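You operate a simulated robot arm through the tools that you are given. There is no shell and no other tool. Be economical: measure what you need, move in short steps, check, and stop when the job is done.

You are at the controls of a simulated robot arm. One attempt, no reset.

JOB
Pack boxes Y-67 and Y-32 into the big yellow box and latch it.
Fine: both stand upright inside; shut the lid, then turn the catch on the post over it; the other boxes stay put. Set down upright: what you pick out.

Only the result counts: the job must be done as asked and must still hold three seconds after the hand-in. Knocking over, shifting, dropping, spilling or breaking anything else fails it. A push-on lid holds only when it is set on centred and level and pressed home; a screw cap is set on level and turned clockwise until tight.

ROBOT AND FRAMES
A 7-joint arm with a three-finger gripper on a trunk, on a base that drives. Base frame: it is fixed to the floor where the robot stands at the start and does not move with it; the origin is under the middle of the robot, x ahead of it, y to its left, z up; the surface under the hand at the start is at about z = 780. Readings come in mm, degrees, newtons and seconds.
With the tool pointing down near the work surface it reaches from about 500 to 940 mm from the robot's upright axis, wherever it stands. Its first joint turns from -166.0 to 166.0 degrees. Places, roughly: catch on the grey post [700, -200, 1000]; lid of the big yellow box [800, -200, 900]; loan [800, -200, 800]; tall yellow-label box [1000, -750, 750]. Payload 2.69 kg.
Tool frame: the origin (TCP) lies between the finger pads and is the grasp point; the fingertips stand 29 mm ahead of it; z points along the fingers, y is the line along which they close. The gripper opens to 120 mm. The gripper's body begins 78 mm behind the TCP.
Orientation is told as [roll, pitch, yaw] about the base's x, y, z axes, in that order, counted from this pose: with the fingers straight down and closing along the base's y, the tool's x points along the base's -x, its y along +y and its z along -z.

CONTROLS
- The arm moves only by the tool send_rows. Its argument "deltas" is text: rows parted by semicolons, each of 7 numbers parted by spaces: the opening in per cent of the stroke, from 0 (shut) to 100 (fully open), then the shift along the base's x, y, z in mm, then the turn, a rotation vector about the base's x, y, z in rad. In form: fingers dx dy dz ax ay az; .... A call has 1 to 12 rows; each row is the pose to reach, as a shift and turn from the pose commanded when the call began. Rows are played at 5 a second. More than 50 mm and 8.6 degrees between two rows, or a gripper value outside its range, and nothing of the call is played. Where a pose cannot be reached the arm comes as near as it can. A force on the tool above 50 N (or 10 N above the force at the start of the call, whichever is more), or a blocked arm, ends the call early, and 0.2 s more pass. The fingers move at their own pace and stop on an object; they squeeze with about 41 N. The grip force told is the motor's: it shows also when the fingers shut on nothing. Time passes only in rows, and 0.2 s behind the last, so rows that repeat a pose let the fingers close. The reply holds the time, the measured pose of the TCP, the force on the tool along the base axes, the opening and the grip force, in the units named above and with some noise, with the torque about the TCP (base axes, N m) and any sound that the robot's microphone picked up.
- Cameras (640 x 400 px; columns grow to the right, rows downward): "scene" is now at [216.1, -51.4, 1324]; the picture's right is [-0.58, -0.82, 0.00], its down [-0.59, 0.42, -0.69] and it looks along [0.56, -0.40, -0.73] (base axes); focal length 281 px, centre (320, 200). "wrist" rides on the gripper at [63, 0, -104] in the tool frame; the picture's right is [0.00, 1.00, 0.00], its down [-0.83, 0.00, -0.56] and it looks along [-0.56, 0.00, 0.83] (tool axes); focal length 275 px, centre (320, 200). There is no depth. A picture from a camera that has moved, and an enlarged one, comes with that camera's place and axes in the base frame and with its lens. The place of the scene camera against the robot may be out by one fixed shift of up to 25 mm in any direction.
- camera(camera): a new picture of that camera. It takes no simulated time.
- slide_trunk(by): slides the trunk up (or, below 0, down) by that many mm; the arm and the scene camera ride with it, the base frame stays. It gives what a move gives, with no picture.
- base_move(legs): drives the robot by 1 to 6 legs, each [ahead, left, turn to the left] in mm, mm and degrees, along the robot's own axes; the way and the turn of a leg run together, so that a leg with both is an arc; at most 1500 mm and 180 degrees a leg. The arm and the cameras ride along, it lands a little off, and it stops where it bumps. It gives what a move gives.
- pan_tilt(pan, tilt): turns the head with the scene camera to pan (to the left, within 86 degrees either way) and tilt (down, from -29 to 69), counted from straight ahead of the robot. It gives what a move gives.
- enlarge(camera, box): a new picture of the part [left, top, right, bottom] of that camera's present view, enlarged. It takes no simulated time.
- close_job(): hands the job in; it is judged then, once.

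Work in short steps. Places have to be worked out from the pictures, the camera data and where the tool is seen: move nearer, look again, correct. Check each grasp and each placing, and mend what went wrong. You have 120 turns and 78 pictures in all, those below and enlarged ones among them. Open the gripper and draw the arm clear of the work before you hand the job in, unless the task says otherwise; then end with one line.

The tools are called after "Request:" as name(argument=value, ...) on one line, values as JSON. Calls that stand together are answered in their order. send_rows: Moves the arm, as the interface text tells. Its arguments: {"type":"object","properties":{"deltas":{"type":"string"}},"required":["deltas"]} The other tools are called the same way: slide_trunk (by) slides the trunk up or down; base_move (legs) drives the base; pan_tilt (pan, tilt) turns the head that bears the scene camera; camera (camera) takes a picture; enlarge (camera, box) takes an enlarged picture of a part of a camera's view; close_job () hands the job in.

At the start:

```text
time_s: 0.0
ee_pos: [574.8, -6.1, 999.3]
tcp_rot: [0.0, 0.0, 0.0]
wrist_force: [0.3, 0.6, -0.1]
torque: [0.05, 0.0, -0.01]
gripper_width: 119.6
grip_force: 0.2
trunk travel left (down, up): [-575.0, 38.0]
robot x, y, heading: [-0.7, -0.2, -0.0]
head pan, tilt: [-35.2, 46.5]
```

scene: 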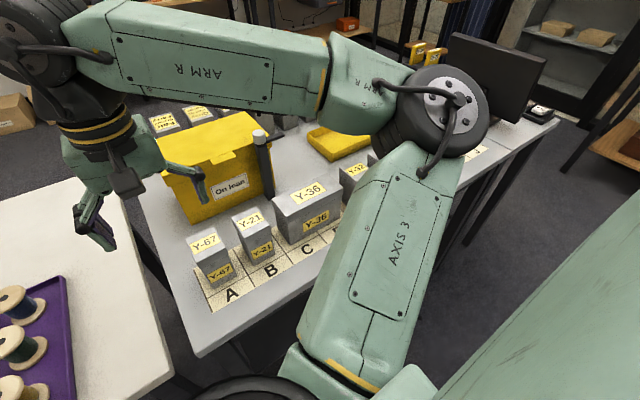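
wrist: 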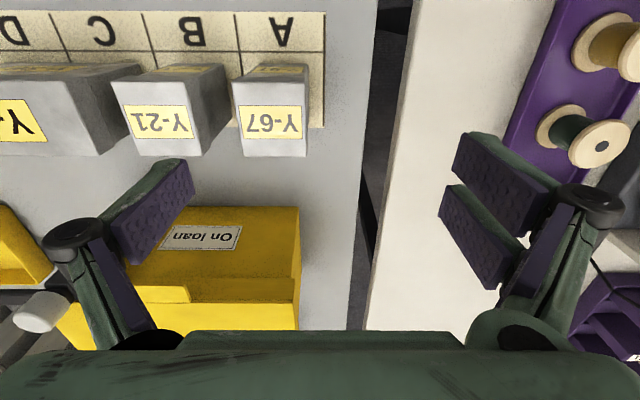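

The arm hides part of the scene. I turn the head a bit and look at the table from both sides.

Request:
pan_tilt(pan=-50, tilt=40)

Request:
camera(camera="scene")

Request:
enlarge(camera="scene", box=[60, 60, 380, 260])

```text
time_s: 0.8
ee_pos: [574.5, -7.0, 998.8]
tcp_rot: [-0.1, 0.0, 0.0]
wrist_force: [-0.8, 0.4, 0.8]
torque: [0.0, 0.04, 0.02]
gripper_width: 120.1
grip_force: 0.0
trunk travel left (down, up): [-575.0, 38.0]
robot x, y, heading: [-0.2, 1.2, -0.3]
head pan, tilt: [-50.0, 40.0]
```

```text
75 pictures are left
camera scene: at [205.3, -70.3, 1333.3], right [-0.77, -0.64, 0.0], down [-0.41, 0.49, -0.77], along [0.49, -0.59, -0.64], focal length 281 px, centre (320, 200)
```

scene: 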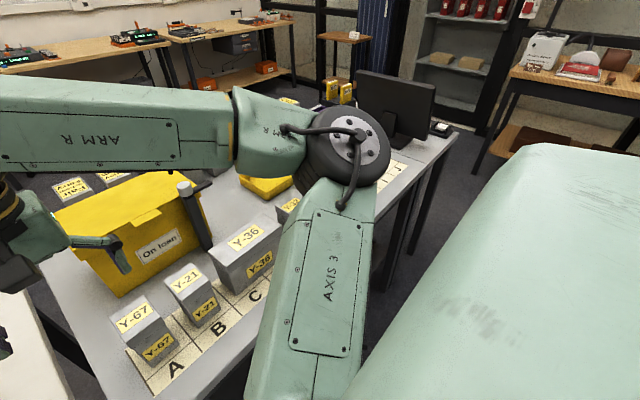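

```text
2.00 times, centred on (220, 160) of scene
camera zoom: at [205.3, -70.3, 1333.3], right [-0.77, -0.64, 0.0], down [-0.41, 0.49, -0.77], along [0.49, -0.59, -0.64], focal length 561 px, centre (520, 280)
```

zoom: 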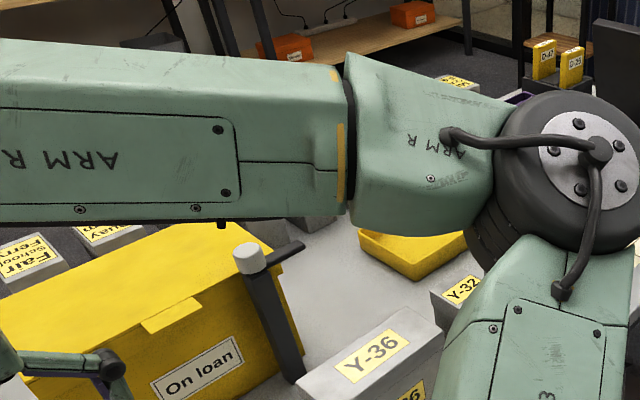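

The big box is around x 740+, with boxes Y-67, Y-21, Y-36 and Y-32 in a row in front of it. I lift the hand and sweep it to the right so the wrist camera can survey.

Request:
send_rows(deltas="100 0 0 50 0 0 0;100 -20 0 100 0 0 0;100 -20 -50 120 0 0 0;100 -20 -100 120 0 0 0;100 -20 -150 120 0 0 0;100 -20 -200 120 0 0 0;100 -20 -250 120 0 0 0;100 -20 -300 120 0 0 0")

Request:
camera(camera="wrist")

Request:
camera(camera="scene")

```text
refused: row 2 steps farther than a row can; nothing moved
```

```text
73 pictures are left
camera wrist: at [511.2, -6.8, 1104.1], right [0.0, 1.0, 0.0], down [0.83, 0.0, 0.56], along [0.56, 0.0, -0.83], focal length 275 px, centre (320, 200)
```

wrist: 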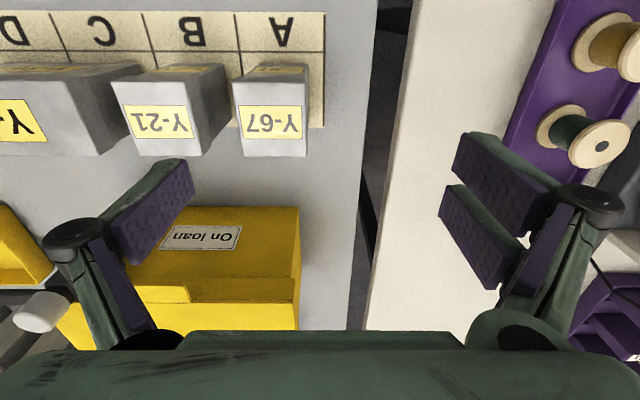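

```text
72 pictures are left
camera scene: at [205.3, -70.3, 1333.3], right [-0.77, -0.64, 0.0], down [-0.41, 0.49, -0.77], along [0.49, -0.59, -0.64], focal length 281 px, centre (320, 200)
```

scene: 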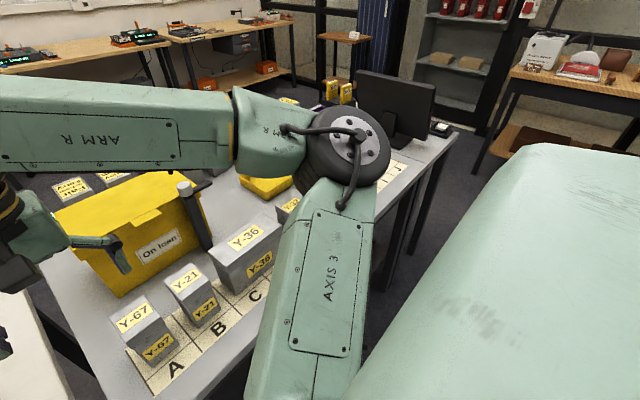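

The step was slightly too long; I redo it with smaller steps.

Request:
send_rows(deltas="100 0 0 45 0 0 0;100 -10 0 90 0 0 0;100 -20 -20 120 0 0 0;100 -20 -65 120 0 0 0;100 -20 -110 120 0 0 0;100 -20 -155 120 0 0 0;100 -20 -200 120 0 0 0;100 -20 -245 120 0 0 0;100 -20 -290 120 0 0 0;100 -20 -335 120 0 0 0")

```text
time_s: 3.0
ee_pos: [555.0, -309.1, 1098.1]
tcp_rot: [1.7, -0.1, 0.0]
wrist_force: [-0.5, -0.2, 0.1]
torque: [0.03, -0.06, 0.01]
gripper_width: 120.2
grip_force: 0.0
out of reach, approached as far as the arm can: row 10
trunk travel left (down, up): [-575.0, 38.0]
robot x, y, heading: [1.6, 0.1, 0.4]
head pan, tilt: [-50.0, 40.0]
```

Now look from here.

Request:
camera(camera="wrist")

Request:
camera(camera="scene")

```text
71 pictures are left
camera wrist: at [492.6, -313.3, 1201.4], right [0.0, 1.0, 0.03], down [0.83, -0.01, 0.56], along [0.56, 0.03, -0.83], focal length 275 px, centre (320, 200)
```

wrist: 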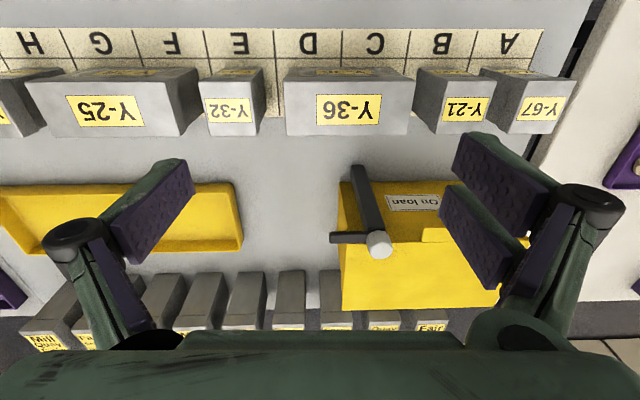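

```text
70 pictures are left
camera scene: at [204.8, -70.6, 1333.4], right [-0.77, -0.64, 0.0], down [-0.41, 0.49, -0.77], along [0.49, -0.59, -0.64], focal length 281 px, centre (320, 200)
```

scene: 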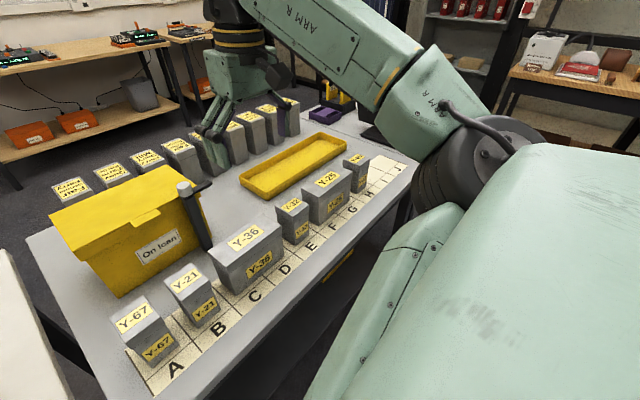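

I zoom on the big box, its lid, and the row.

Request:
enlarge(camera="scene", box=[20, 140, 260, 300])

Request:
enlarge(camera="scene", box=[100, 140, 420, 390])

Request:
enlarge(camera="wrist", box=[310, 40, 570, 340])

```text
2.50 times, centred on (140, 220) of scene
camera zoom: at [204.8, -70.6, 1333.4], right [-0.77, -0.64, 0.0], down [-0.41, 0.49, -0.77], along [0.49, -0.59, -0.64], focal length 702 px, centre (770, 150)
```

zoom: 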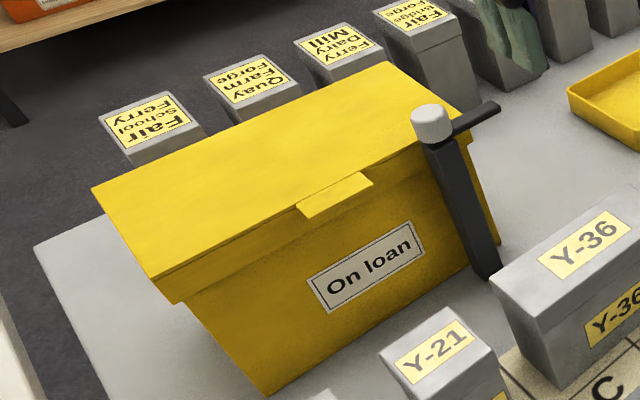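

```text
1.60 times, centred on (260, 265) of scene
camera zoom: at [204.8, -70.6, 1333.4], right [-0.77, -0.64, 0.0], down [-0.41, 0.49, -0.77], along [0.49, -0.59, -0.64], focal length 449 px, centre (416, 96)
```

zoom: 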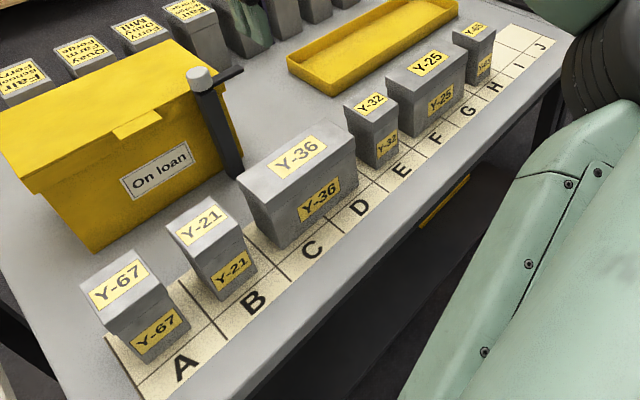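

```text
1.33 times, centred on (440, 190) of wrist
camera zoom: at [492.6, -313.3, 1201.4], right [0.0, 1.0, 0.03], down [0.83, -0.01, 0.56], along [0.56, 0.03, -0.83], focal length 367 px, centre (160, 213)
```

zoom: 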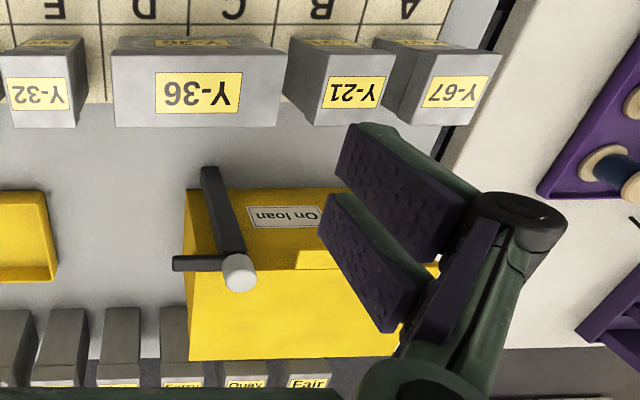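

The box's lid is hinged at the rear, with a tab at the front (about x 735, y -160, z 930), and the post is near (710, -243) with top about z 977. I move back left in front of the tab and tilt the tool to point forward-down.

Request:
send_rows(deltas="0 0 40 0 0 0 0;0 0 85 0 0 -0.14 0;0 10 130 -20 0 -0.28 0;0 20 170 -30 0 -0.42 0;0 30 190 -40 0 -0.56 0;0 40 195 -50 0 -0.7 0;0 50 195 -60 0 -0.84 0;0 50 195 -60 0 -0.96 0;0 50 195 -60 0 -0.96 0")

Request:
camera(camera="wrist")

Request:
camera(camera="scene")

```text
refused: row 3 steps farther than a row can; nothing moved
```

```text
66 pictures are left
camera wrist: at [492.6, -313.3, 1201.4], right [0.0, 1.0, 0.03], down [0.83, -0.01, 0.56], along [0.56, 0.03, -0.83], focal length 275 px, centre (320, 200)
```

wrist: 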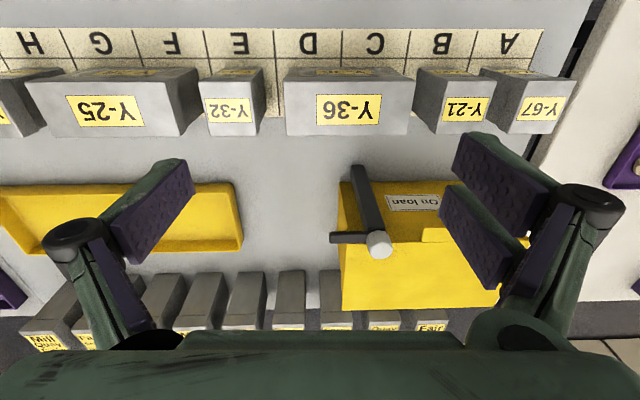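

```text
65 pictures are left
camera scene: at [204.8, -70.6, 1333.4], right [-0.77, -0.64, 0.0], down [-0.41, 0.49, -0.77], along [0.49, -0.59, -0.64], focal length 281 px, centre (320, 200)
```

scene: 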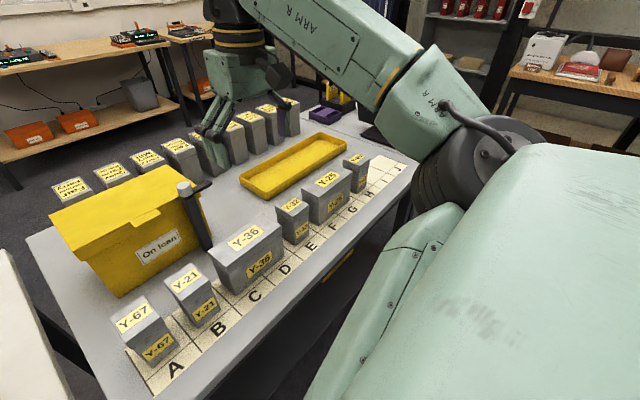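

A combined step was again too long. I use smaller increments and take pictures only after it succeeds.

Request:
send_rows(deltas="0 0 30 0 0 0 0;0 0 65 0 0 -0.12 0;0 5 100 -10 0 -0.24 0;0 10 130 -20 0 -0.36 0;0 20 155 -30 0 -0.48 0;0 30 175 -40 0 -0.6 0;0 40 190 -50 0 -0.72 0;0 50 195 -60 0 -0.84 0;0 50 195 -60 0 -0.96 0;0 50 195 -60 0 -0.96 0")

```text
time_s: 5.2
ee_pos: [602.9, -111.8, 1046.5]
tcp_rot: [0.0, -55.1, 0.0]
wrist_force: [-0.2, 0.2, 0.2]
torque: [0.02, -0.01, 0.01]
gripper_width: 0.0
grip_force: 28.6
trunk travel left (down, up): [-575.0, 38.0]
robot x, y, heading: [-0.7, -0.2, -0.1]
head pan, tilt: [-50.0, 40.0]
```

Hand is at (603, -112, 1046), tilted 55°. Look with both cameras.

Request:
camera(camera="wrist")

Request:
camera(camera="scene")

```text
64 pictures are left
camera wrist: at [481.9, -112.8, 1054.4], right [0.0, 1.0, 0.0], down [0.02, 0.0, 1.0], along [1.0, 0.0, -0.02], focal length 275 px, centre (320, 200)
```

wrist: 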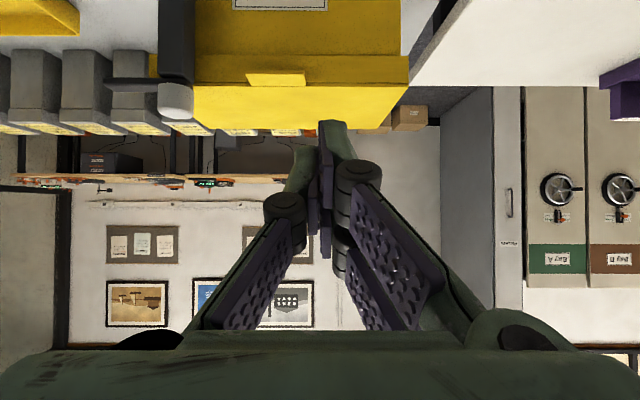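

```text
63 pictures are left
camera scene: at [205.2, -70.3, 1333.3], right [-0.77, -0.64, 0.0], down [-0.41, 0.49, -0.77], along [0.49, -0.59, -0.64], focal length 281 px, centre (320, 200)
```

scene: 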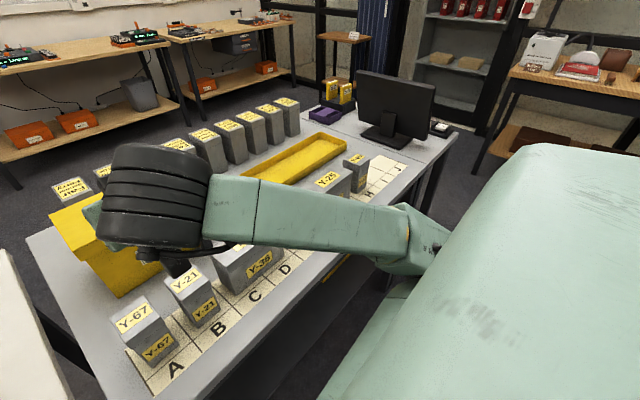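

The tab shows near (735, -153, 937), the lid spans y -275..-30. I move closer and take a second view for triangulation.

Request:
send_rows(deltas="0 20 -15 -30 0 0 0;0 40 -30 -45 0 0 0;0 50 -40 -60 0 0 0;0 50 -40 -60 0 0 0")

Request:
enlarge(camera="wrist", box=[120, 0, 520, 250])

```text
time_s: 6.2
ee_pos: [653.3, -149.8, 986.1]
tcp_rot: [0.0, -55.1, 0.0]
wrist_force: [-0.2, -0.3, -0.2]
torque: [0.01, 0.05, -0.02]
gripper_width: 0.0
grip_force: 28.6
trunk travel left (down, up): [-575.0, 38.0]
robot x, y, heading: [0.5, -0.4, -0.3]
head pan, tilt: [-50.0, 40.0]
```

```text
1.60 times, centred on (320, 125) of wrist
camera zoom: at [532.3, -150.3, 993.8], right [0.0, 1.0, 0.0], down [0.02, 0.0, 1.0], along [1.0, 0.0, -0.02], focal length 440 px, centre (320, 320)
```

zoom: 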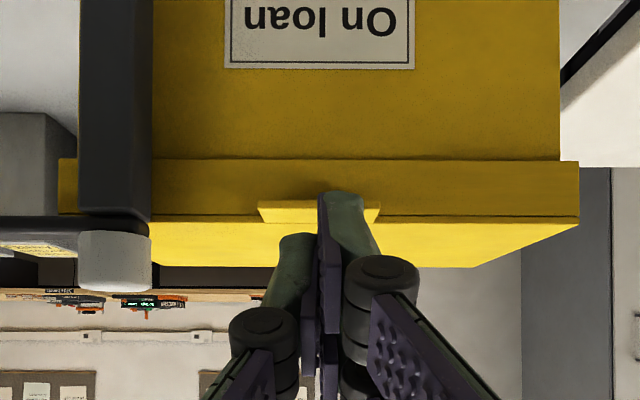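

Triangulated: lid front edge x≈733, top z≈943; tab x 717–733, y -177..-125, z 940–948; hinge near (883, 930). I drop the closed fingertips in front and slip them beneath the tab.

Request:
send_rows(deltas="0 5 -1 -30 0 0 0;0 12 -1 -61 0 0 0;0 30 -1 -61 0 0 0;0 47 -1 -59 0 0 0;0 47 -1 -59 0 0 0")

Request:
enlarge(camera="wrist", box=[120, 100, 520, 350])

Request:
camera(camera="scene")

```text
time_s: 7.4
ee_pos: [698.3, -152.6, 927.9]
tcp_rot: [0.0, -54.9, 0.0]
wrist_force: [-18.2, 0.7, -2.3]
torque: [-0.02, 0.0, 0.09]
gripper_width: 0.0
grip_force: 28.8
trunk travel left (down, up): [-575.0, 38.0]
robot x, y, heading: [7.1, 0.0, -0.0]
head pan, tilt: [-50.0, 40.0]
```

```text
1.60 times, centred on (320, 225) of wrist
camera zoom: at [577.6, -152.5, 936.2], right [0.0, 1.0, 0.0], down [0.02, 0.0, 1.0], along [1.0, 0.0, -0.02], focal length 440 px, centre (320, 160)
```

zoom: 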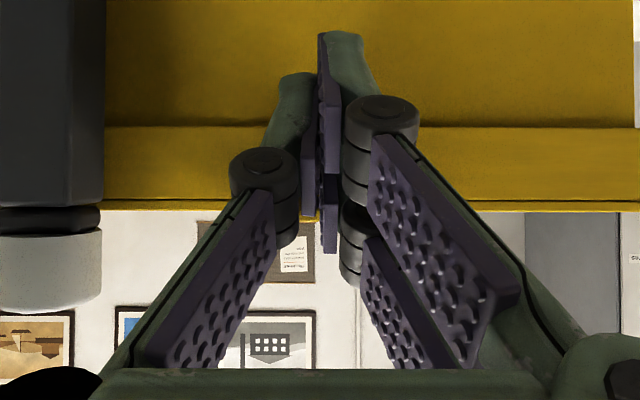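

```text
60 pictures are left
camera scene: at [203.8, -70.3, 1333.5], right [-0.77, -0.64, 0.0], down [-0.41, 0.49, -0.77], along [0.49, -0.59, -0.64], focal length 281 px, centre (320, 200)
```

scene: 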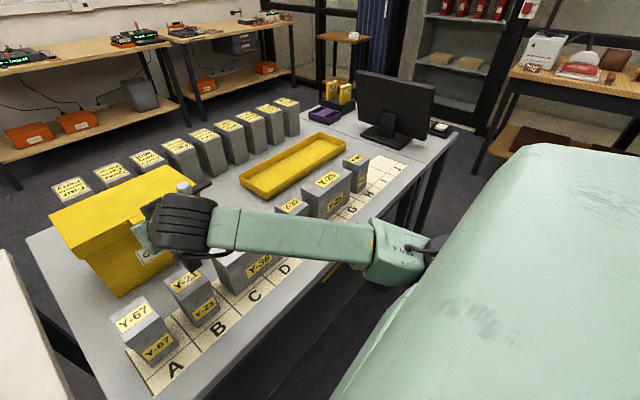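

There is an 18 N contact pushing back along x: the tips touch the lip or wall. I look closer to see the tab.

Request:
enlarge(camera="wrist", box=[220, 110, 420, 240])

Request:
enlarge(camera="scene", box=[40, 150, 240, 275])

```text
3.08 times, centred on (320, 175) of wrist
camera zoom: at [577.6, -152.5, 936.2], right [0.0, 1.0, 0.0], down [0.02, 0.0, 1.0], along [1.0, 0.0, -0.02], focal length 847 px, centre (320, 277)
```

zoom: 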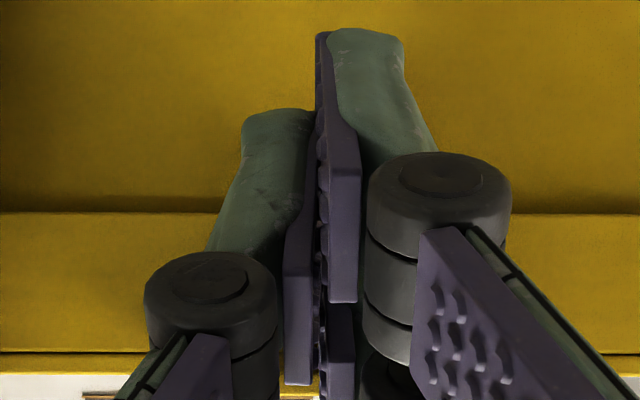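

```text
3.20 times, centred on (140, 212) of scene
camera zoom: at [203.8, -70.3, 1333.5], right [-0.77, -0.64, 0.0], down [-0.41, 0.49, -0.77], along [0.49, -0.59, -0.64], focal length 898 px, centre (896, 160)
```

zoom: 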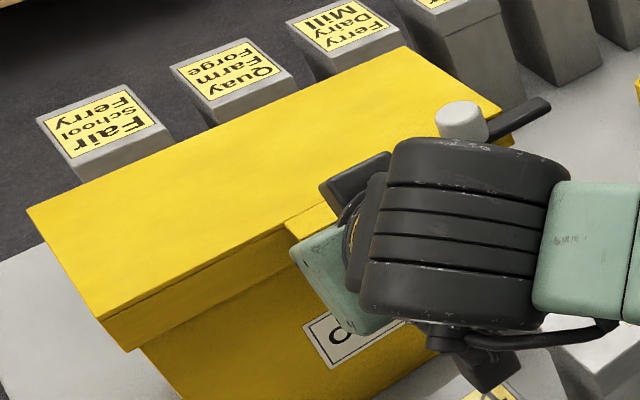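

Tips appear below the tab, lightly pressed against lip/wall. I back off 4 mm and lift gently, watching the force.

Request:
send_rows(deltas="0 -5 0 0 0 0 0;0 -5 0 8 0 0 0;0 -5 0 16 0 0 0;0 -4 0 24 0 0 0;0 -3 0 32 0 0 0")

Request:
enlarge(camera="scene", box=[40, 150, 240, 275])

```text
time_s: 8.6
ee_pos: [696.9, -152.5, 960.7]
tcp_rot: [0.0, -55.0, -0.1]
wrist_force: [-0.2, 0.6, 0.1]
torque: [0.02, 0.01, 0.01]
gripper_width: 0.0
grip_force: 28.5
trunk travel left (down, up): [-575.0, 38.0]
robot x, y, heading: [0.3, -0.3, 0.2]
head pan, tilt: [-50.0, 40.0]
```

```text
3.20 times, centred on (140, 212) of scene
camera zoom: at [205.2, -70.3, 1333.3], right [-0.77, -0.64, 0.0], down [-0.41, 0.49, -0.77], along [0.49, -0.59, -0.64], focal length 898 px, centre (896, 160)
```

zoom: 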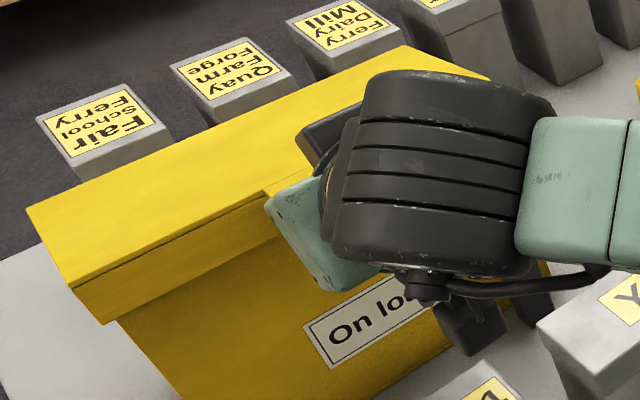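

The lid's front edge has lifted. I continue along the hinge arc in stages.

Request:
send_rows(deltas="0 1 0 10 0 0 0;0 4 0 20 0 0 0;0 8 0 31 0 0 0;0 13 0 42 0 0 0;0 19 0 55 0 0 0;0 26 0 67 0 0 0;0 34 0 78 0 0 0;0 43 0 88 0 0 0")

Request:
camera(camera="scene")

Request:
camera(camera="wrist")

```text
time_s: 10.4
ee_pos: [739.8, -153.6, 1047.9]
tcp_rot: [0.2, -55.0, -0.1]
wrist_force: [0.2, 0.1, -0.1]
torque: [0.01, 0.02, -0.02]
gripper_width: 0.0
grip_force: 28.7
trunk travel left (down, up): [-575.0, 38.0]
robot x, y, heading: [2.7, -1.1, -0.1]
head pan, tilt: [-50.0, 40.0]
```

```text
56 pictures are left
camera scene: at [205.3, -70.3, 1333.3], right [-0.77, -0.64, 0.0], down [-0.41, 0.49, -0.77], along [0.49, -0.59, -0.64], focal length 281 px, centre (320, 200)
```

scene: 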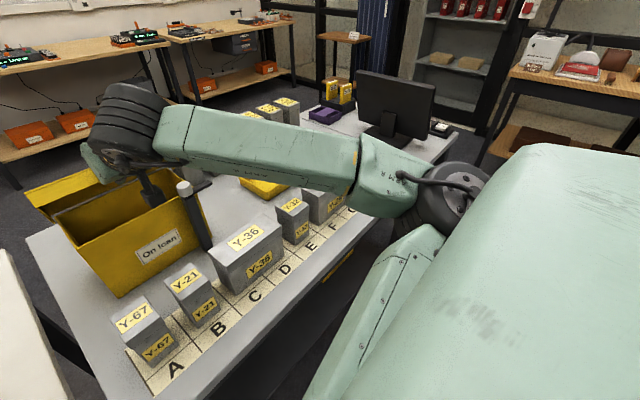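

```text
55 pictures are left
camera wrist: at [619.2, -153.6, 1055.9], right [0.0, 1.0, 0.0], down [0.02, 0.0, 1.0], along [1.0, 0.0, -0.02], focal length 275 px, centre (320, 200)
```

wrist: 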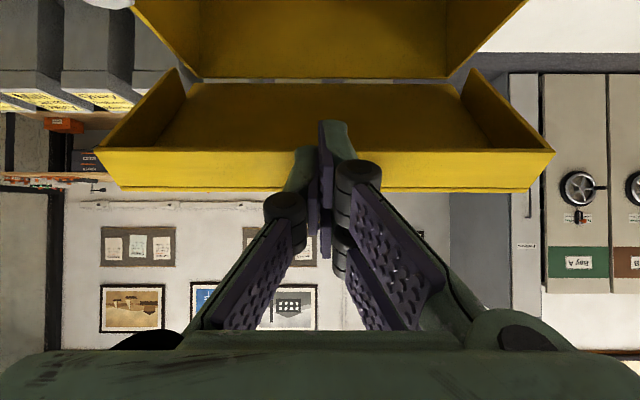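

The lid follows the fingers, open about 40°, and the box looks empty. I continue to about 90°.

Request:
send_rows(deltas="0 10 0 10 0 0 0;0 20 0 19 0 0 0;0 32 0 27 0 0 0;0 44 0 34 0 0 0;0 57 0 40 0 0 0;0 69 0 44 0 0 0;0 82 0 47 0 0 0;0 96 0 49 0 0 0")

Request:
camera(camera="scene")

Request:
camera(camera="wrist")

```text
time_s: 12.2
ee_pos: [836.7, -152.4, 1095.2]
tcp_rot: [0.0, -55.0, -0.1]
wrist_force: [0.6, -0.2, -0.3]
torque: [-0.04, -0.03, 0.01]
gripper_width: 0.0
grip_force: 28.8
trunk travel left (down, up): [-575.0, 38.0]
robot x, y, heading: [1.6, 1.3, 0.1]
head pan, tilt: [-50.0, 40.0]
```

```text
54 pictures are left
camera scene: at [205.4, -70.3, 1333.2], right [-0.77, -0.64, 0.0], down [-0.41, 0.49, -0.77], along [0.49, -0.59, -0.64], focal length 281 px, centre (320, 200)
```

scene: 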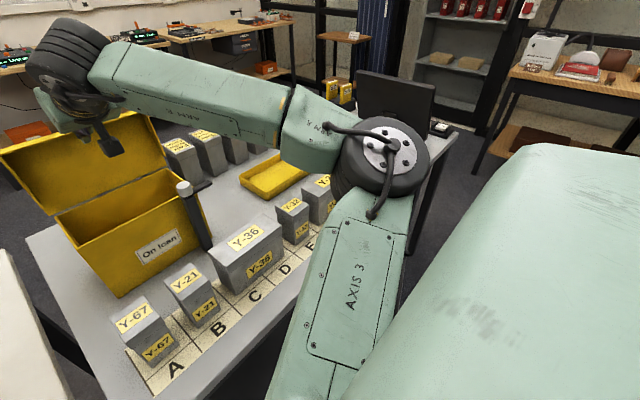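

```text
53 pictures are left
camera wrist: at [715.4, -152.4, 1104.6], right [0.0, 1.0, 0.0], down [0.02, 0.0, 1.0], along [1.0, 0.0, -0.02], focal length 275 px, centre (320, 200)
```

wrist: 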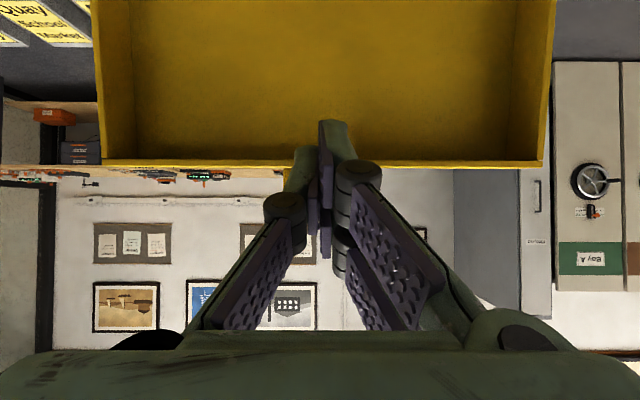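

The lid is near vertical. I push gently past 90°.

Request:
send_rows(deltas="0 8 0 2 0 0 0;0 16 0 2 0 0 0;0 24 0 2 0 0 0;0 32 0 2 0 0 0;0 40 0 0 0 0 0;0 48 0 -2 0 0 0")

Request:
camera(camera="scene")

Request:
camera(camera="wrist")

```text
time_s: 13.4
ee_pos: [867.1, -153.1, 1101.3]
tcp_rot: [-0.1, -54.8, 0.1]
wrist_force: [-34.5, -0.2, 10.2]
torque: [0.1, 0.43, -0.03]
gripper_width: 5.9
grip_force: 29.2
trunk travel left (down, up): [-575.0, 38.0]
robot x, y, heading: [1.6, 2.0, -0.2]
head pan, tilt: [-50.0, 40.0]
stopped in row 6: the force on the tool passed its limit at 59 N (the readings are from after the stop); the commanded pose is now the measured one
```

```text
52 pictures are left
camera scene: at [199.5, -70.4, 1334.4], right [-0.77, -0.64, 0.0], down [-0.41, 0.49, -0.77], along [0.49, -0.59, -0.64], focal length 281 px, centre (320, 200)
```

scene: 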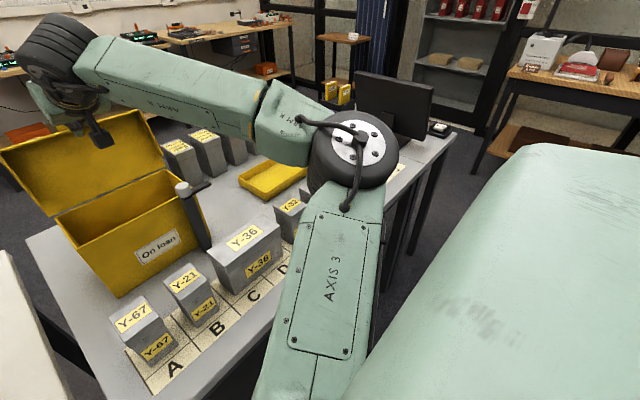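

```text
51 pictures are left
camera wrist: at [745.5, -153.4, 1109.6], right [0.0, 1.0, -0.01], down [0.02, 0.01, 1.0], along [1.0, 0.0, -0.02], focal length 275 px, centre (320, 200)
```

wrist: 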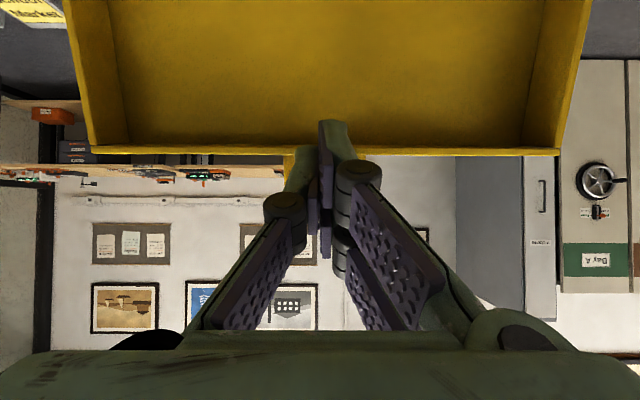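

The lid hit its stop. I back off slowly and check that it stays open.

Request:
send_rows(deltas="0 -10 0 2 0 0 0;0 -25 0 5 0 0 0;0 -55 0 10 0 0 0;0 -90 0 20 0 0 0;0 -130 0 20 0 0 0;0 -170 0 20 0 0 0;0 -170 0 20 0 0 0;0 -170 0 20 0 0 0")

Request:
camera(camera="wrist")

```text
time_s: 15.2
ee_pos: [701.3, -153.4, 1116.3]
tcp_rot: [-0.1, -54.6, 0.0]
wrist_force: [-0.1, 0.4, 0.3]
torque: [0.02, -0.02, 0.03]
gripper_width: 0.0
grip_force: 29.1
trunk travel left (down, up): [-575.0, 38.0]
robot x, y, heading: [-4.2, 0.5, -0.4]
head pan, tilt: [-50.0, 40.0]
```

```text
50 pictures are left
camera wrist: at [580.6, -153.1, 1125.1], right [0.0, 1.0, 0.0], down [0.03, 0.0, 1.0], along [1.0, 0.0, -0.03], focal length 275 px, centre (320, 200)
```

wrist: 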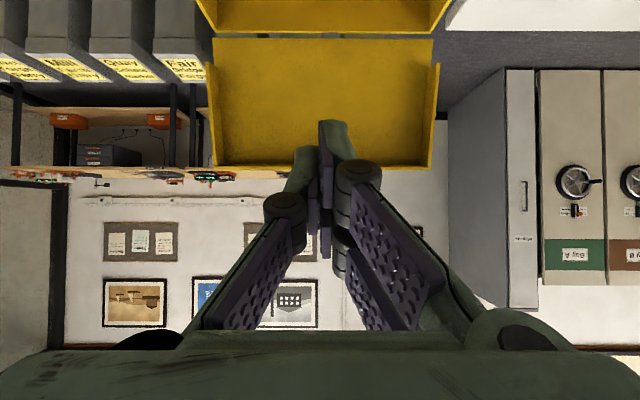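

The lid stays open. Now I bring the tool upright and over box Y-67.

Request:
send_rows(deltas="50 -30 0 -10 0 0.1 0;50 -60 10 -25 0 0.22 0;100 -80 20 -40 0 0.34 0;100 -95 30 -55 0 0.46 0;100 -105 40 -70 0 0.58 0;100 -115 50 -80 0 0.7 0;100 -120 60 -80 0 0.82 0;100 -120 60 -80 0 0.94 0;100 -120 60 -80 0 0.955 0")

Request:
camera(camera="wrist")

Request:
camera(camera="scene")

```text
time_s: 17.2
ee_pos: [582.1, -92.9, 1036.6]
tcp_rot: [0.0, 0.1, 0.0]
wrist_force: [-0.3, -0.3, 0.2]
torque: [-0.03, 0.01, -0.02]
gripper_width: 120.0
grip_force: 0.0
trunk travel left (down, up): [-575.0, 38.0]
robot x, y, heading: [-0.1, -0.9, 0.0]
head pan, tilt: [-50.0, 40.0]
```

```text
49 pictures are left
camera wrist: at [519.3, -93.3, 1140.5], right [0.0, 1.0, 0.0], down [0.83, 0.0, 0.55], along [0.55, 0.0, -0.83], focal length 275 px, centre (320, 200)
```

wrist: 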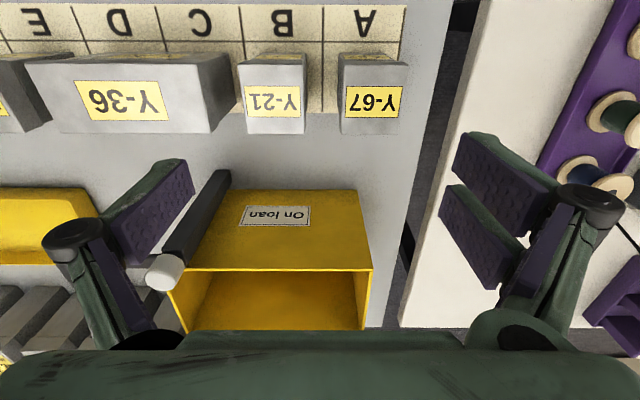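

```text
48 pictures are left
camera scene: at [204.4, -70.5, 1333.3], right [-0.77, -0.64, 0.0], down [-0.41, 0.49, -0.77], along [0.49, -0.59, -0.64], focal length 281 px, centre (320, 200)
```

scene: 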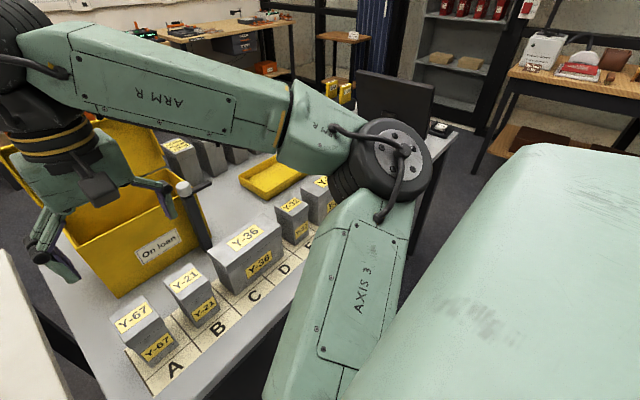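

Zoom on Y-67 for exact position.

Request:
enlarge(camera="wrist", box=[220, 0, 420, 150])

```text
2.67 times, centred on (320, 75) of wrist
camera zoom: at [519.3, -93.3, 1140.5], right [0.0, 1.0, 0.0], down [0.83, 0.0, 0.55], along [0.55, 0.0, -0.83], focal length 734 px, centre (320, 533)
```

zoom: 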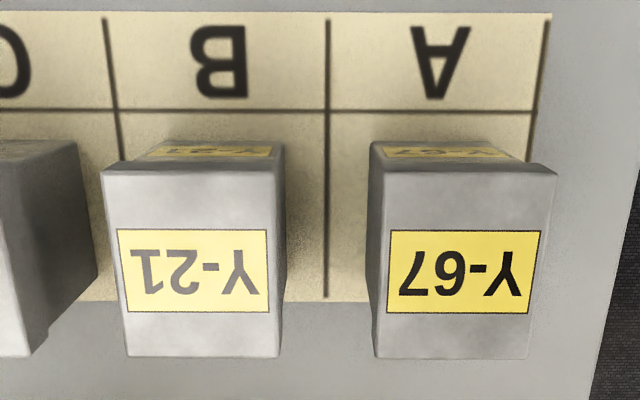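

Y-67: top about z 866, x 554–620, y -76..-13 (centre (587,-44)). I go above it with the fingers partly open and check.

Request:
send_rows(deltas="75 0 15 -30 0 0 0;75 3 35 -60 0 0 0;75 5 49 -90 0 0 0;75 5 49 -110 0 0 0;75 5 49 -125 0 0 0;75 5 49 -125 0 0 0")

Request:
camera(camera="wrist")

Request:
enlarge(camera="scene", box=[20, 200, 260, 380])

```text
time_s: 18.6
ee_pos: [588.4, -42.9, 911.4]
tcp_rot: [-0.2, 0.2, 0.0]
wrist_force: [-0.2, -0.2, 0.1]
torque: [-0.01, -0.02, -0.01]
gripper_width: 90.0
grip_force: 0.1
trunk travel left (down, up): [-575.0, 38.0]
robot x, y, heading: [-0.9, -4.2, -0.1]
head pan, tilt: [-50.0, 40.0]
```

```text
46 pictures are left
camera wrist: at [525.2, -43.5, 1015.3], right [0.0, 1.0, 0.0], down [0.83, 0.0, 0.55], along [0.55, 0.0, -0.83], focal length 275 px, centre (320, 200)
```

wrist: 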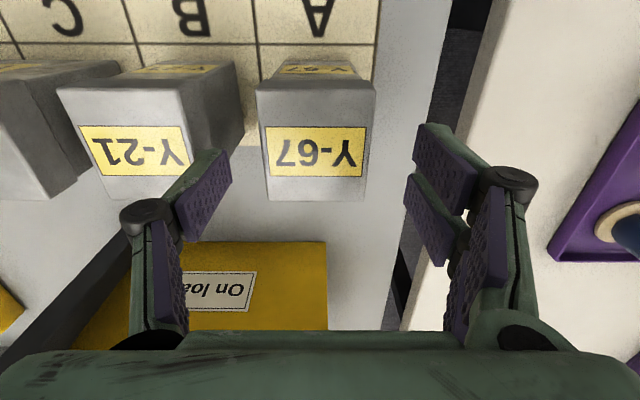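

```text
2.22 times, centred on (140, 290) of scene
camera zoom: at [204.4, -70.5, 1333.3], right [-0.77, -0.64, 0.0], down [-0.41, 0.49, -0.77], along [0.49, -0.59, -0.64], focal length 624 px, centre (720, 0)
```

zoom: 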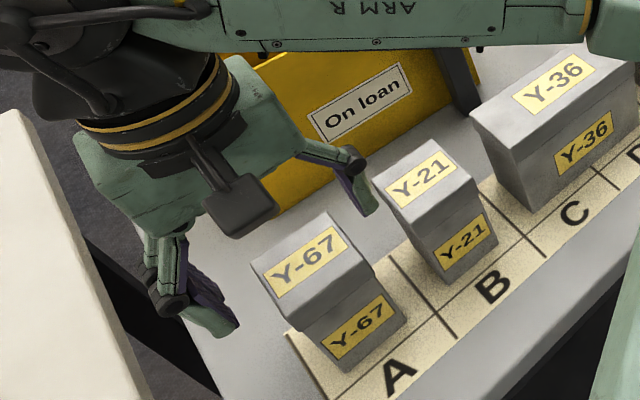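

Boxes are tapered with lid rims; Y-67 centre reads about (590, -45), Y-21's edge about y -107. I narrow the opening to 76 mm, descend and close.

Request:
send_rows(deltas="63 2 -2 0 0 0 0;63 2 -2 -15 0 0 0;63 2 -2 -30 0 0 0;63 2 -2 -45 0 0 0;63 2 -2 -61 0 0 0;63 2 -2 -61 0 0 0")

Request:
camera(camera="wrist")

```text
time_s: 20.0
ee_pos: [589.8, -45.7, 848.8]
tcp_rot: [-0.1, 0.1, 0.0]
wrist_force: [0.0, -0.8, 0.3]
torque: [0.05, 0.02, -0.04]
gripper_width: 75.5
grip_force: 0.0
trunk travel left (down, up): [-575.0, 38.0]
robot x, y, heading: [-1.1, 0.1, -0.0]
head pan, tilt: [-50.0, 40.0]
```

```text
44 pictures are left
camera wrist: at [527.0, -46.5, 953.6], right [0.0, 1.0, 0.0], down [0.83, 0.0, 0.55], along [0.55, 0.0, -0.83], focal length 275 px, centre (320, 200)
```

wrist: 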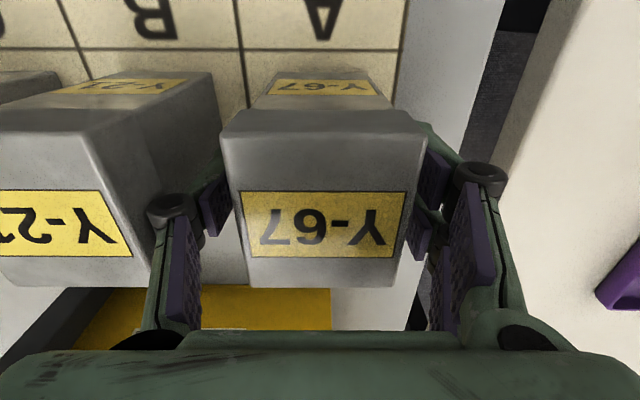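

Fingers straddle Y-67 with clearance on both sides. I close and lift a little.

Request:
send_rows(deltas="0 0 0 0 0 0 0;0 0 0 0 0 0 0;0 0 0 0 0 0 0;0 0 0 0 0 0 0;0 0 0 10 0 0 0;0 0 0 25 0 0 0;0 0 0 25 0 0 0")

Request:
camera(camera="wrist")

Request:
enlarge(camera="scene", box=[20, 200, 260, 380])

```text
time_s: 21.6
ee_pos: [588.7, -47.6, 874.3]
tcp_rot: [-0.1, 0.0, 0.0]
wrist_force: [0.2, 0.7, 3.0]
torque: [-0.12, 0.11, 0.03]
gripper_width: 54.8
grip_force: 41.0
trunk travel left (down, up): [-575.0, 38.0]
robot x, y, heading: [-1.6, 1.2, -0.1]
head pan, tilt: [-50.0, 40.0]
```

```text
43 pictures are left
camera wrist: at [526.9, -47.4, 979.1], right [0.0, 1.0, 0.0], down [0.83, 0.0, 0.56], along [0.56, 0.0, -0.83], focal length 275 px, centre (320, 200)
```

wrist: 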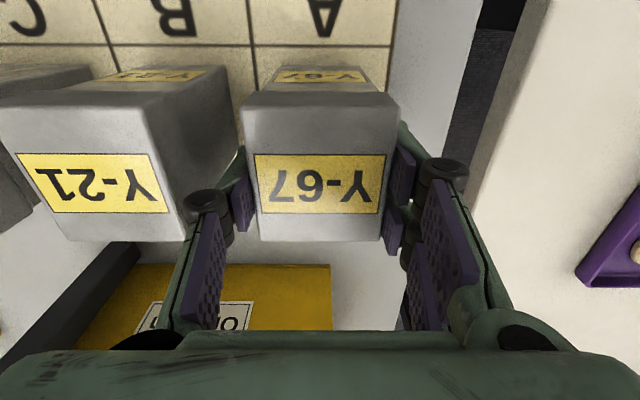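

```text
2.22 times, centred on (140, 290) of scene
camera zoom: at [204.3, -70.4, 1333.4], right [-0.77, -0.64, 0.0], down [-0.41, 0.49, -0.77], along [0.49, -0.59, -0.64], focal length 624 px, centre (720, 0)
```

zoom: 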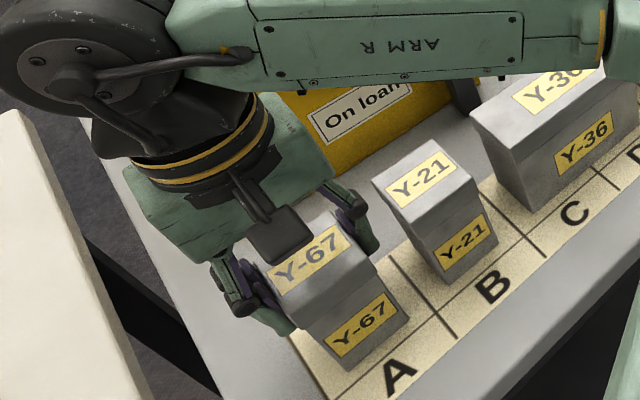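

The reading shows grip 54.8 mm, but the box doesn't seem to have risen. I look closely.

Request:
enlarge(camera="wrist", box=[170, 30, 490, 290])

Request:
enlarge(camera="scene", box=[70, 260, 200, 360])

```text
1.54 times, centred on (330, 160) of wrist
camera zoom: at [526.9, -47.4, 979.1], right [0.0, 1.0, 0.0], down [0.83, 0.0, 0.56], along [0.56, 0.0, -0.83], focal length 424 px, centre (305, 262)
```

zoom: 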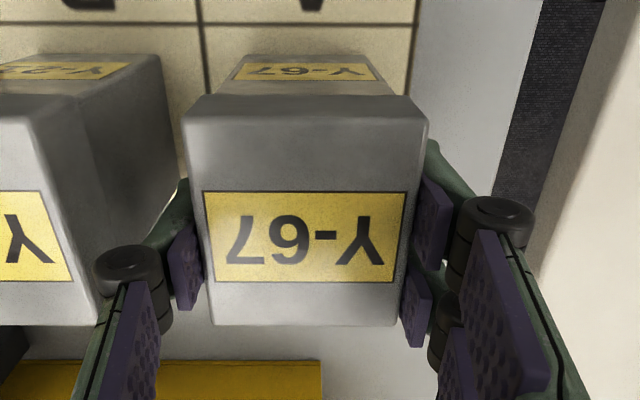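

```text
4.00 times, centred on (135, 310) of scene
camera zoom: at [204.3, -70.4, 1333.4], right [-0.77, -0.64, 0.0], down [-0.41, 0.49, -0.77], along [0.49, -0.59, -0.64], focal length 1122 px, centre (1060, -240)
```

zoom: 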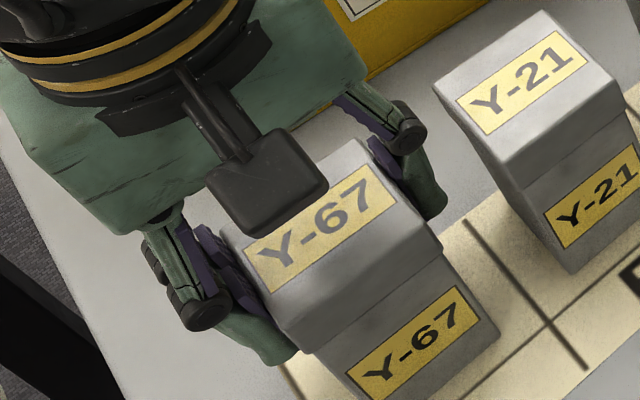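

The fingers slid up without lifting it. I reopen, go lower (TCP 835), close, and lift only slightly while reading forces.

Request:
send_rows(deltas="63 0 2 0 0 0 0;63 -3 2 0 0 0 0;63 -3 2 -20 0 0 0;63 -3 2 -40 0 0 0;0 -3 2 -40 0 0 0;0 -3 2 -40 0 0 0;0 -3 2 -40 0 0 0;0 -3 2 -40 0 0 0;0 -3 2 -40 0 0 0")

Request:
send_rows(deltas="0 0 0 3 0 0 0;0 0 0 6 0 0 0")

Request:
camera(camera="wrist")

```text
time_s: 23.6
ee_pos: [586.2, -45.4, 834.5]
tcp_rot: [-0.1, 0.1, 0.0]
wrist_force: [0.2, 0.0, 1.0]
torque: [-0.13, -0.06, 0.0]
gripper_width: 52.4
grip_force: 41.0
trunk travel left (down, up): [-575.0, 38.0]
robot x, y, heading: [-1.3, -0.5, -0.2]
head pan, tilt: [-50.0, 40.0]
```

```text
time_s: 24.2
ee_pos: [586.7, -44.9, 840.1]
tcp_rot: [-0.1, 0.2, -0.1]
wrist_force: [-0.7, -0.6, -1.8]
torque: [0.01, -0.01, -0.04]
gripper_width: 52.3
grip_force: 41.1
trunk travel left (down, up): [-575.0, 38.0]
robot x, y, heading: [0.3, -1.8, 0.1]
head pan, tilt: [-50.0, 40.0]
```

```text
39 pictures are left
camera wrist: at [523.6, -44.4, 944.9], right [0.0, 1.0, 0.0], down [0.83, 0.0, 0.55], along [0.55, 0.0, -0.83], focal length 275 px, centre (320, 200)
```

wrist: 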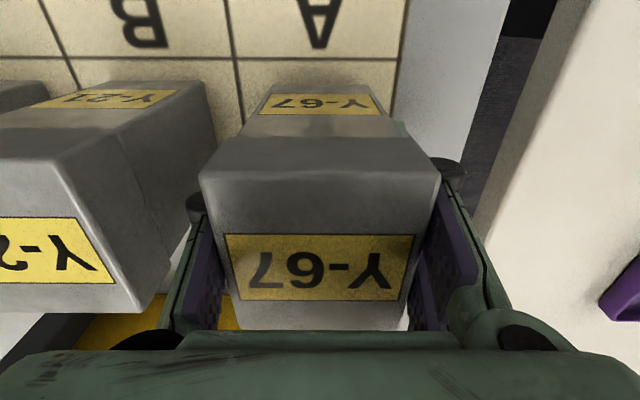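

Now the force is -1.8 N along z, and width 52.3 (below the lid rim). Lift further and check.

Request:
send_rows(deltas="0 0 0 12 0 0 0;0 0 0 25 0 0 0;0 0 0 40 0 0 0;0 0 0 40 0 0 0")

Request:
camera(camera="wrist")

```text
time_s: 25.2
ee_pos: [587.2, -44.9, 881.0]
tcp_rot: [-0.1, 0.1, -0.1]
wrist_force: [-0.5, 0.6, -2.8]
torque: [-0.01, 0.01, -0.07]
gripper_width: 52.4
grip_force: 40.6
trunk travel left (down, up): [-575.0, 38.0]
robot x, y, heading: [-2.5, -0.8, -0.2]
head pan, tilt: [-50.0, 40.0]
```

```text
38 pictures are left
camera wrist: at [523.9, -44.8, 985.0], right [0.0, 1.0, 0.0], down [0.83, 0.0, 0.55], along [0.55, 0.0, -0.83], focal length 275 px, centre (320, 200)
```

wrist: 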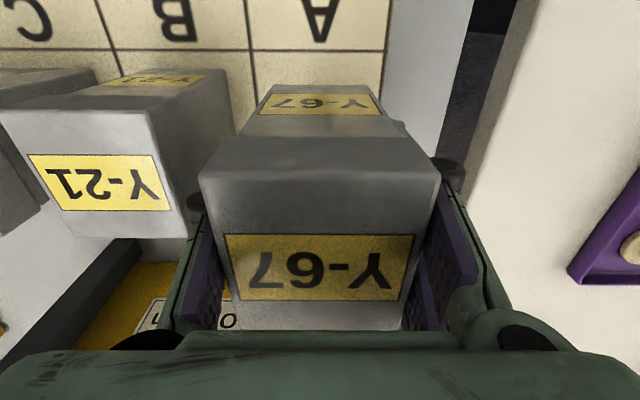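

Y-67 is held. To place it inside, the wrist camera would foul the front wall, so I'll hold it with the hand tilted 22° (camera outside the wall). I set it back where it was, open, tilt and regrasp.

Request:
send_rows(deltas="0 0 0 -20 0 0 0;0 0 0 -38 0 0 0;0 0 0 -45 0 0 0;0 0 0 -46.5 0 0 0;0 0 0 -46.5 0 0 0")

Request:
send_rows(deltas="60 0 0 0 0 0 0;60 0 0 0 0 0 0;60 0 0 0 0 -0.1 0;60 0 0 0 0 -0.2 0;60 0 0 0 0 -0.3 0;60 0 0 0 0 -0.384 0;0 0 0 0 0 -0.384 0;0 0 0 0 0 -0.384 0;0 0 0 0 0 -0.384 0;0 0 0 0 0 -0.384 0")

Request:
send_rows(deltas="0 0 0 5 0 0 0;0 0 0 15 0 0 0;0 0 0 30 0 0 0;0 0 0 50 0 0 0;0 0 0 50 0 0 0")

Request:
camera(camera="wrist")

Request:
camera(camera="scene")

```text
time_s: 26.4
ee_pos: [585.0, -45.3, 835.4]
tcp_rot: [-0.2, 0.2, 0.0]
wrist_force: [-0.8, -1.3, 3.3]
torque: [-0.02, 0.1, 0.03]
gripper_width: 52.4
grip_force: 40.7
trunk travel left (down, up): [-575.0, 38.0]
robot x, y, heading: [0.2, -1.3, -0.1]
head pan, tilt: [-50.0, 40.0]
```

```text
time_s: 28.6
ee_pos: [585.4, -44.6, 834.2]
tcp_rot: [-0.1, -22.0, 0.0]
wrist_force: [1.6, 0.6, 1.2]
torque: [-0.07, -0.16, 0.05]
gripper_width: 52.5
grip_force: 40.6
trunk travel left (down, up): [-575.0, 38.0]
robot x, y, heading: [-0.9, -5.1, -0.1]
head pan, tilt: [-50.0, 40.0]
```

```text
time_s: 29.8
ee_pos: [585.5, -44.2, 885.2]
tcp_rot: [-0.1, -21.9, 0.1]
wrist_force: [-0.1, 1.0, -1.5]
torque: [0.01, 0.01, -0.01]
gripper_width: 52.4
grip_force: 41.2
trunk travel left (down, up): [-575.0, 38.0]
robot x, y, heading: [-0.4, -0.0, 0.1]
head pan, tilt: [-50.0, 40.0]
```

```text
37 pictures are left
camera wrist: at [487.7, -44.4, 959.1], right [0.0, 1.0, 0.0], down [0.56, 0.0, 0.83], along [0.83, 0.0, -0.56], focal length 275 px, centre (320, 200)
```

wrist: 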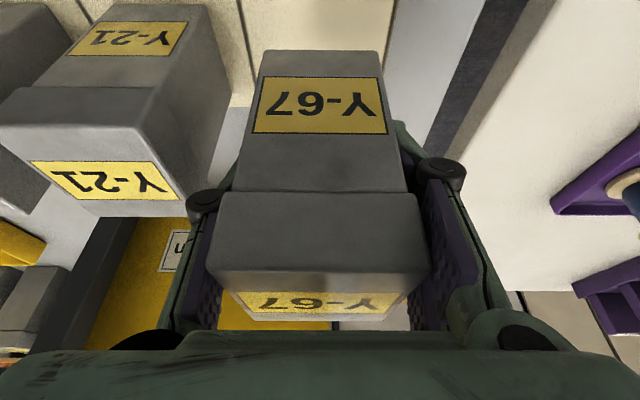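

```text
36 pictures are left
camera scene: at [204.6, -70.5, 1333.3], right [-0.77, -0.64, 0.0], down [-0.41, 0.49, -0.77], along [0.49, -0.59, -0.64], focal length 281 px, centre (320, 200)
```

scene: 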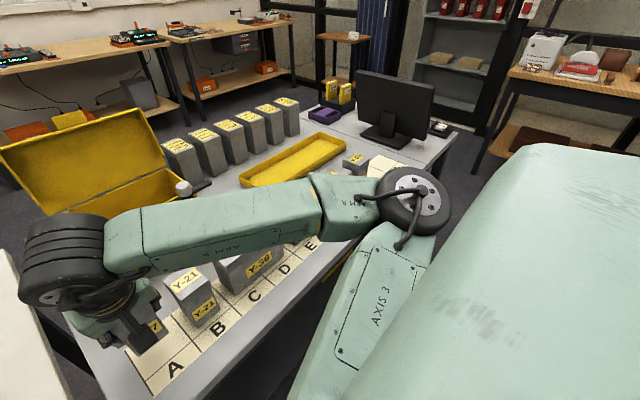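

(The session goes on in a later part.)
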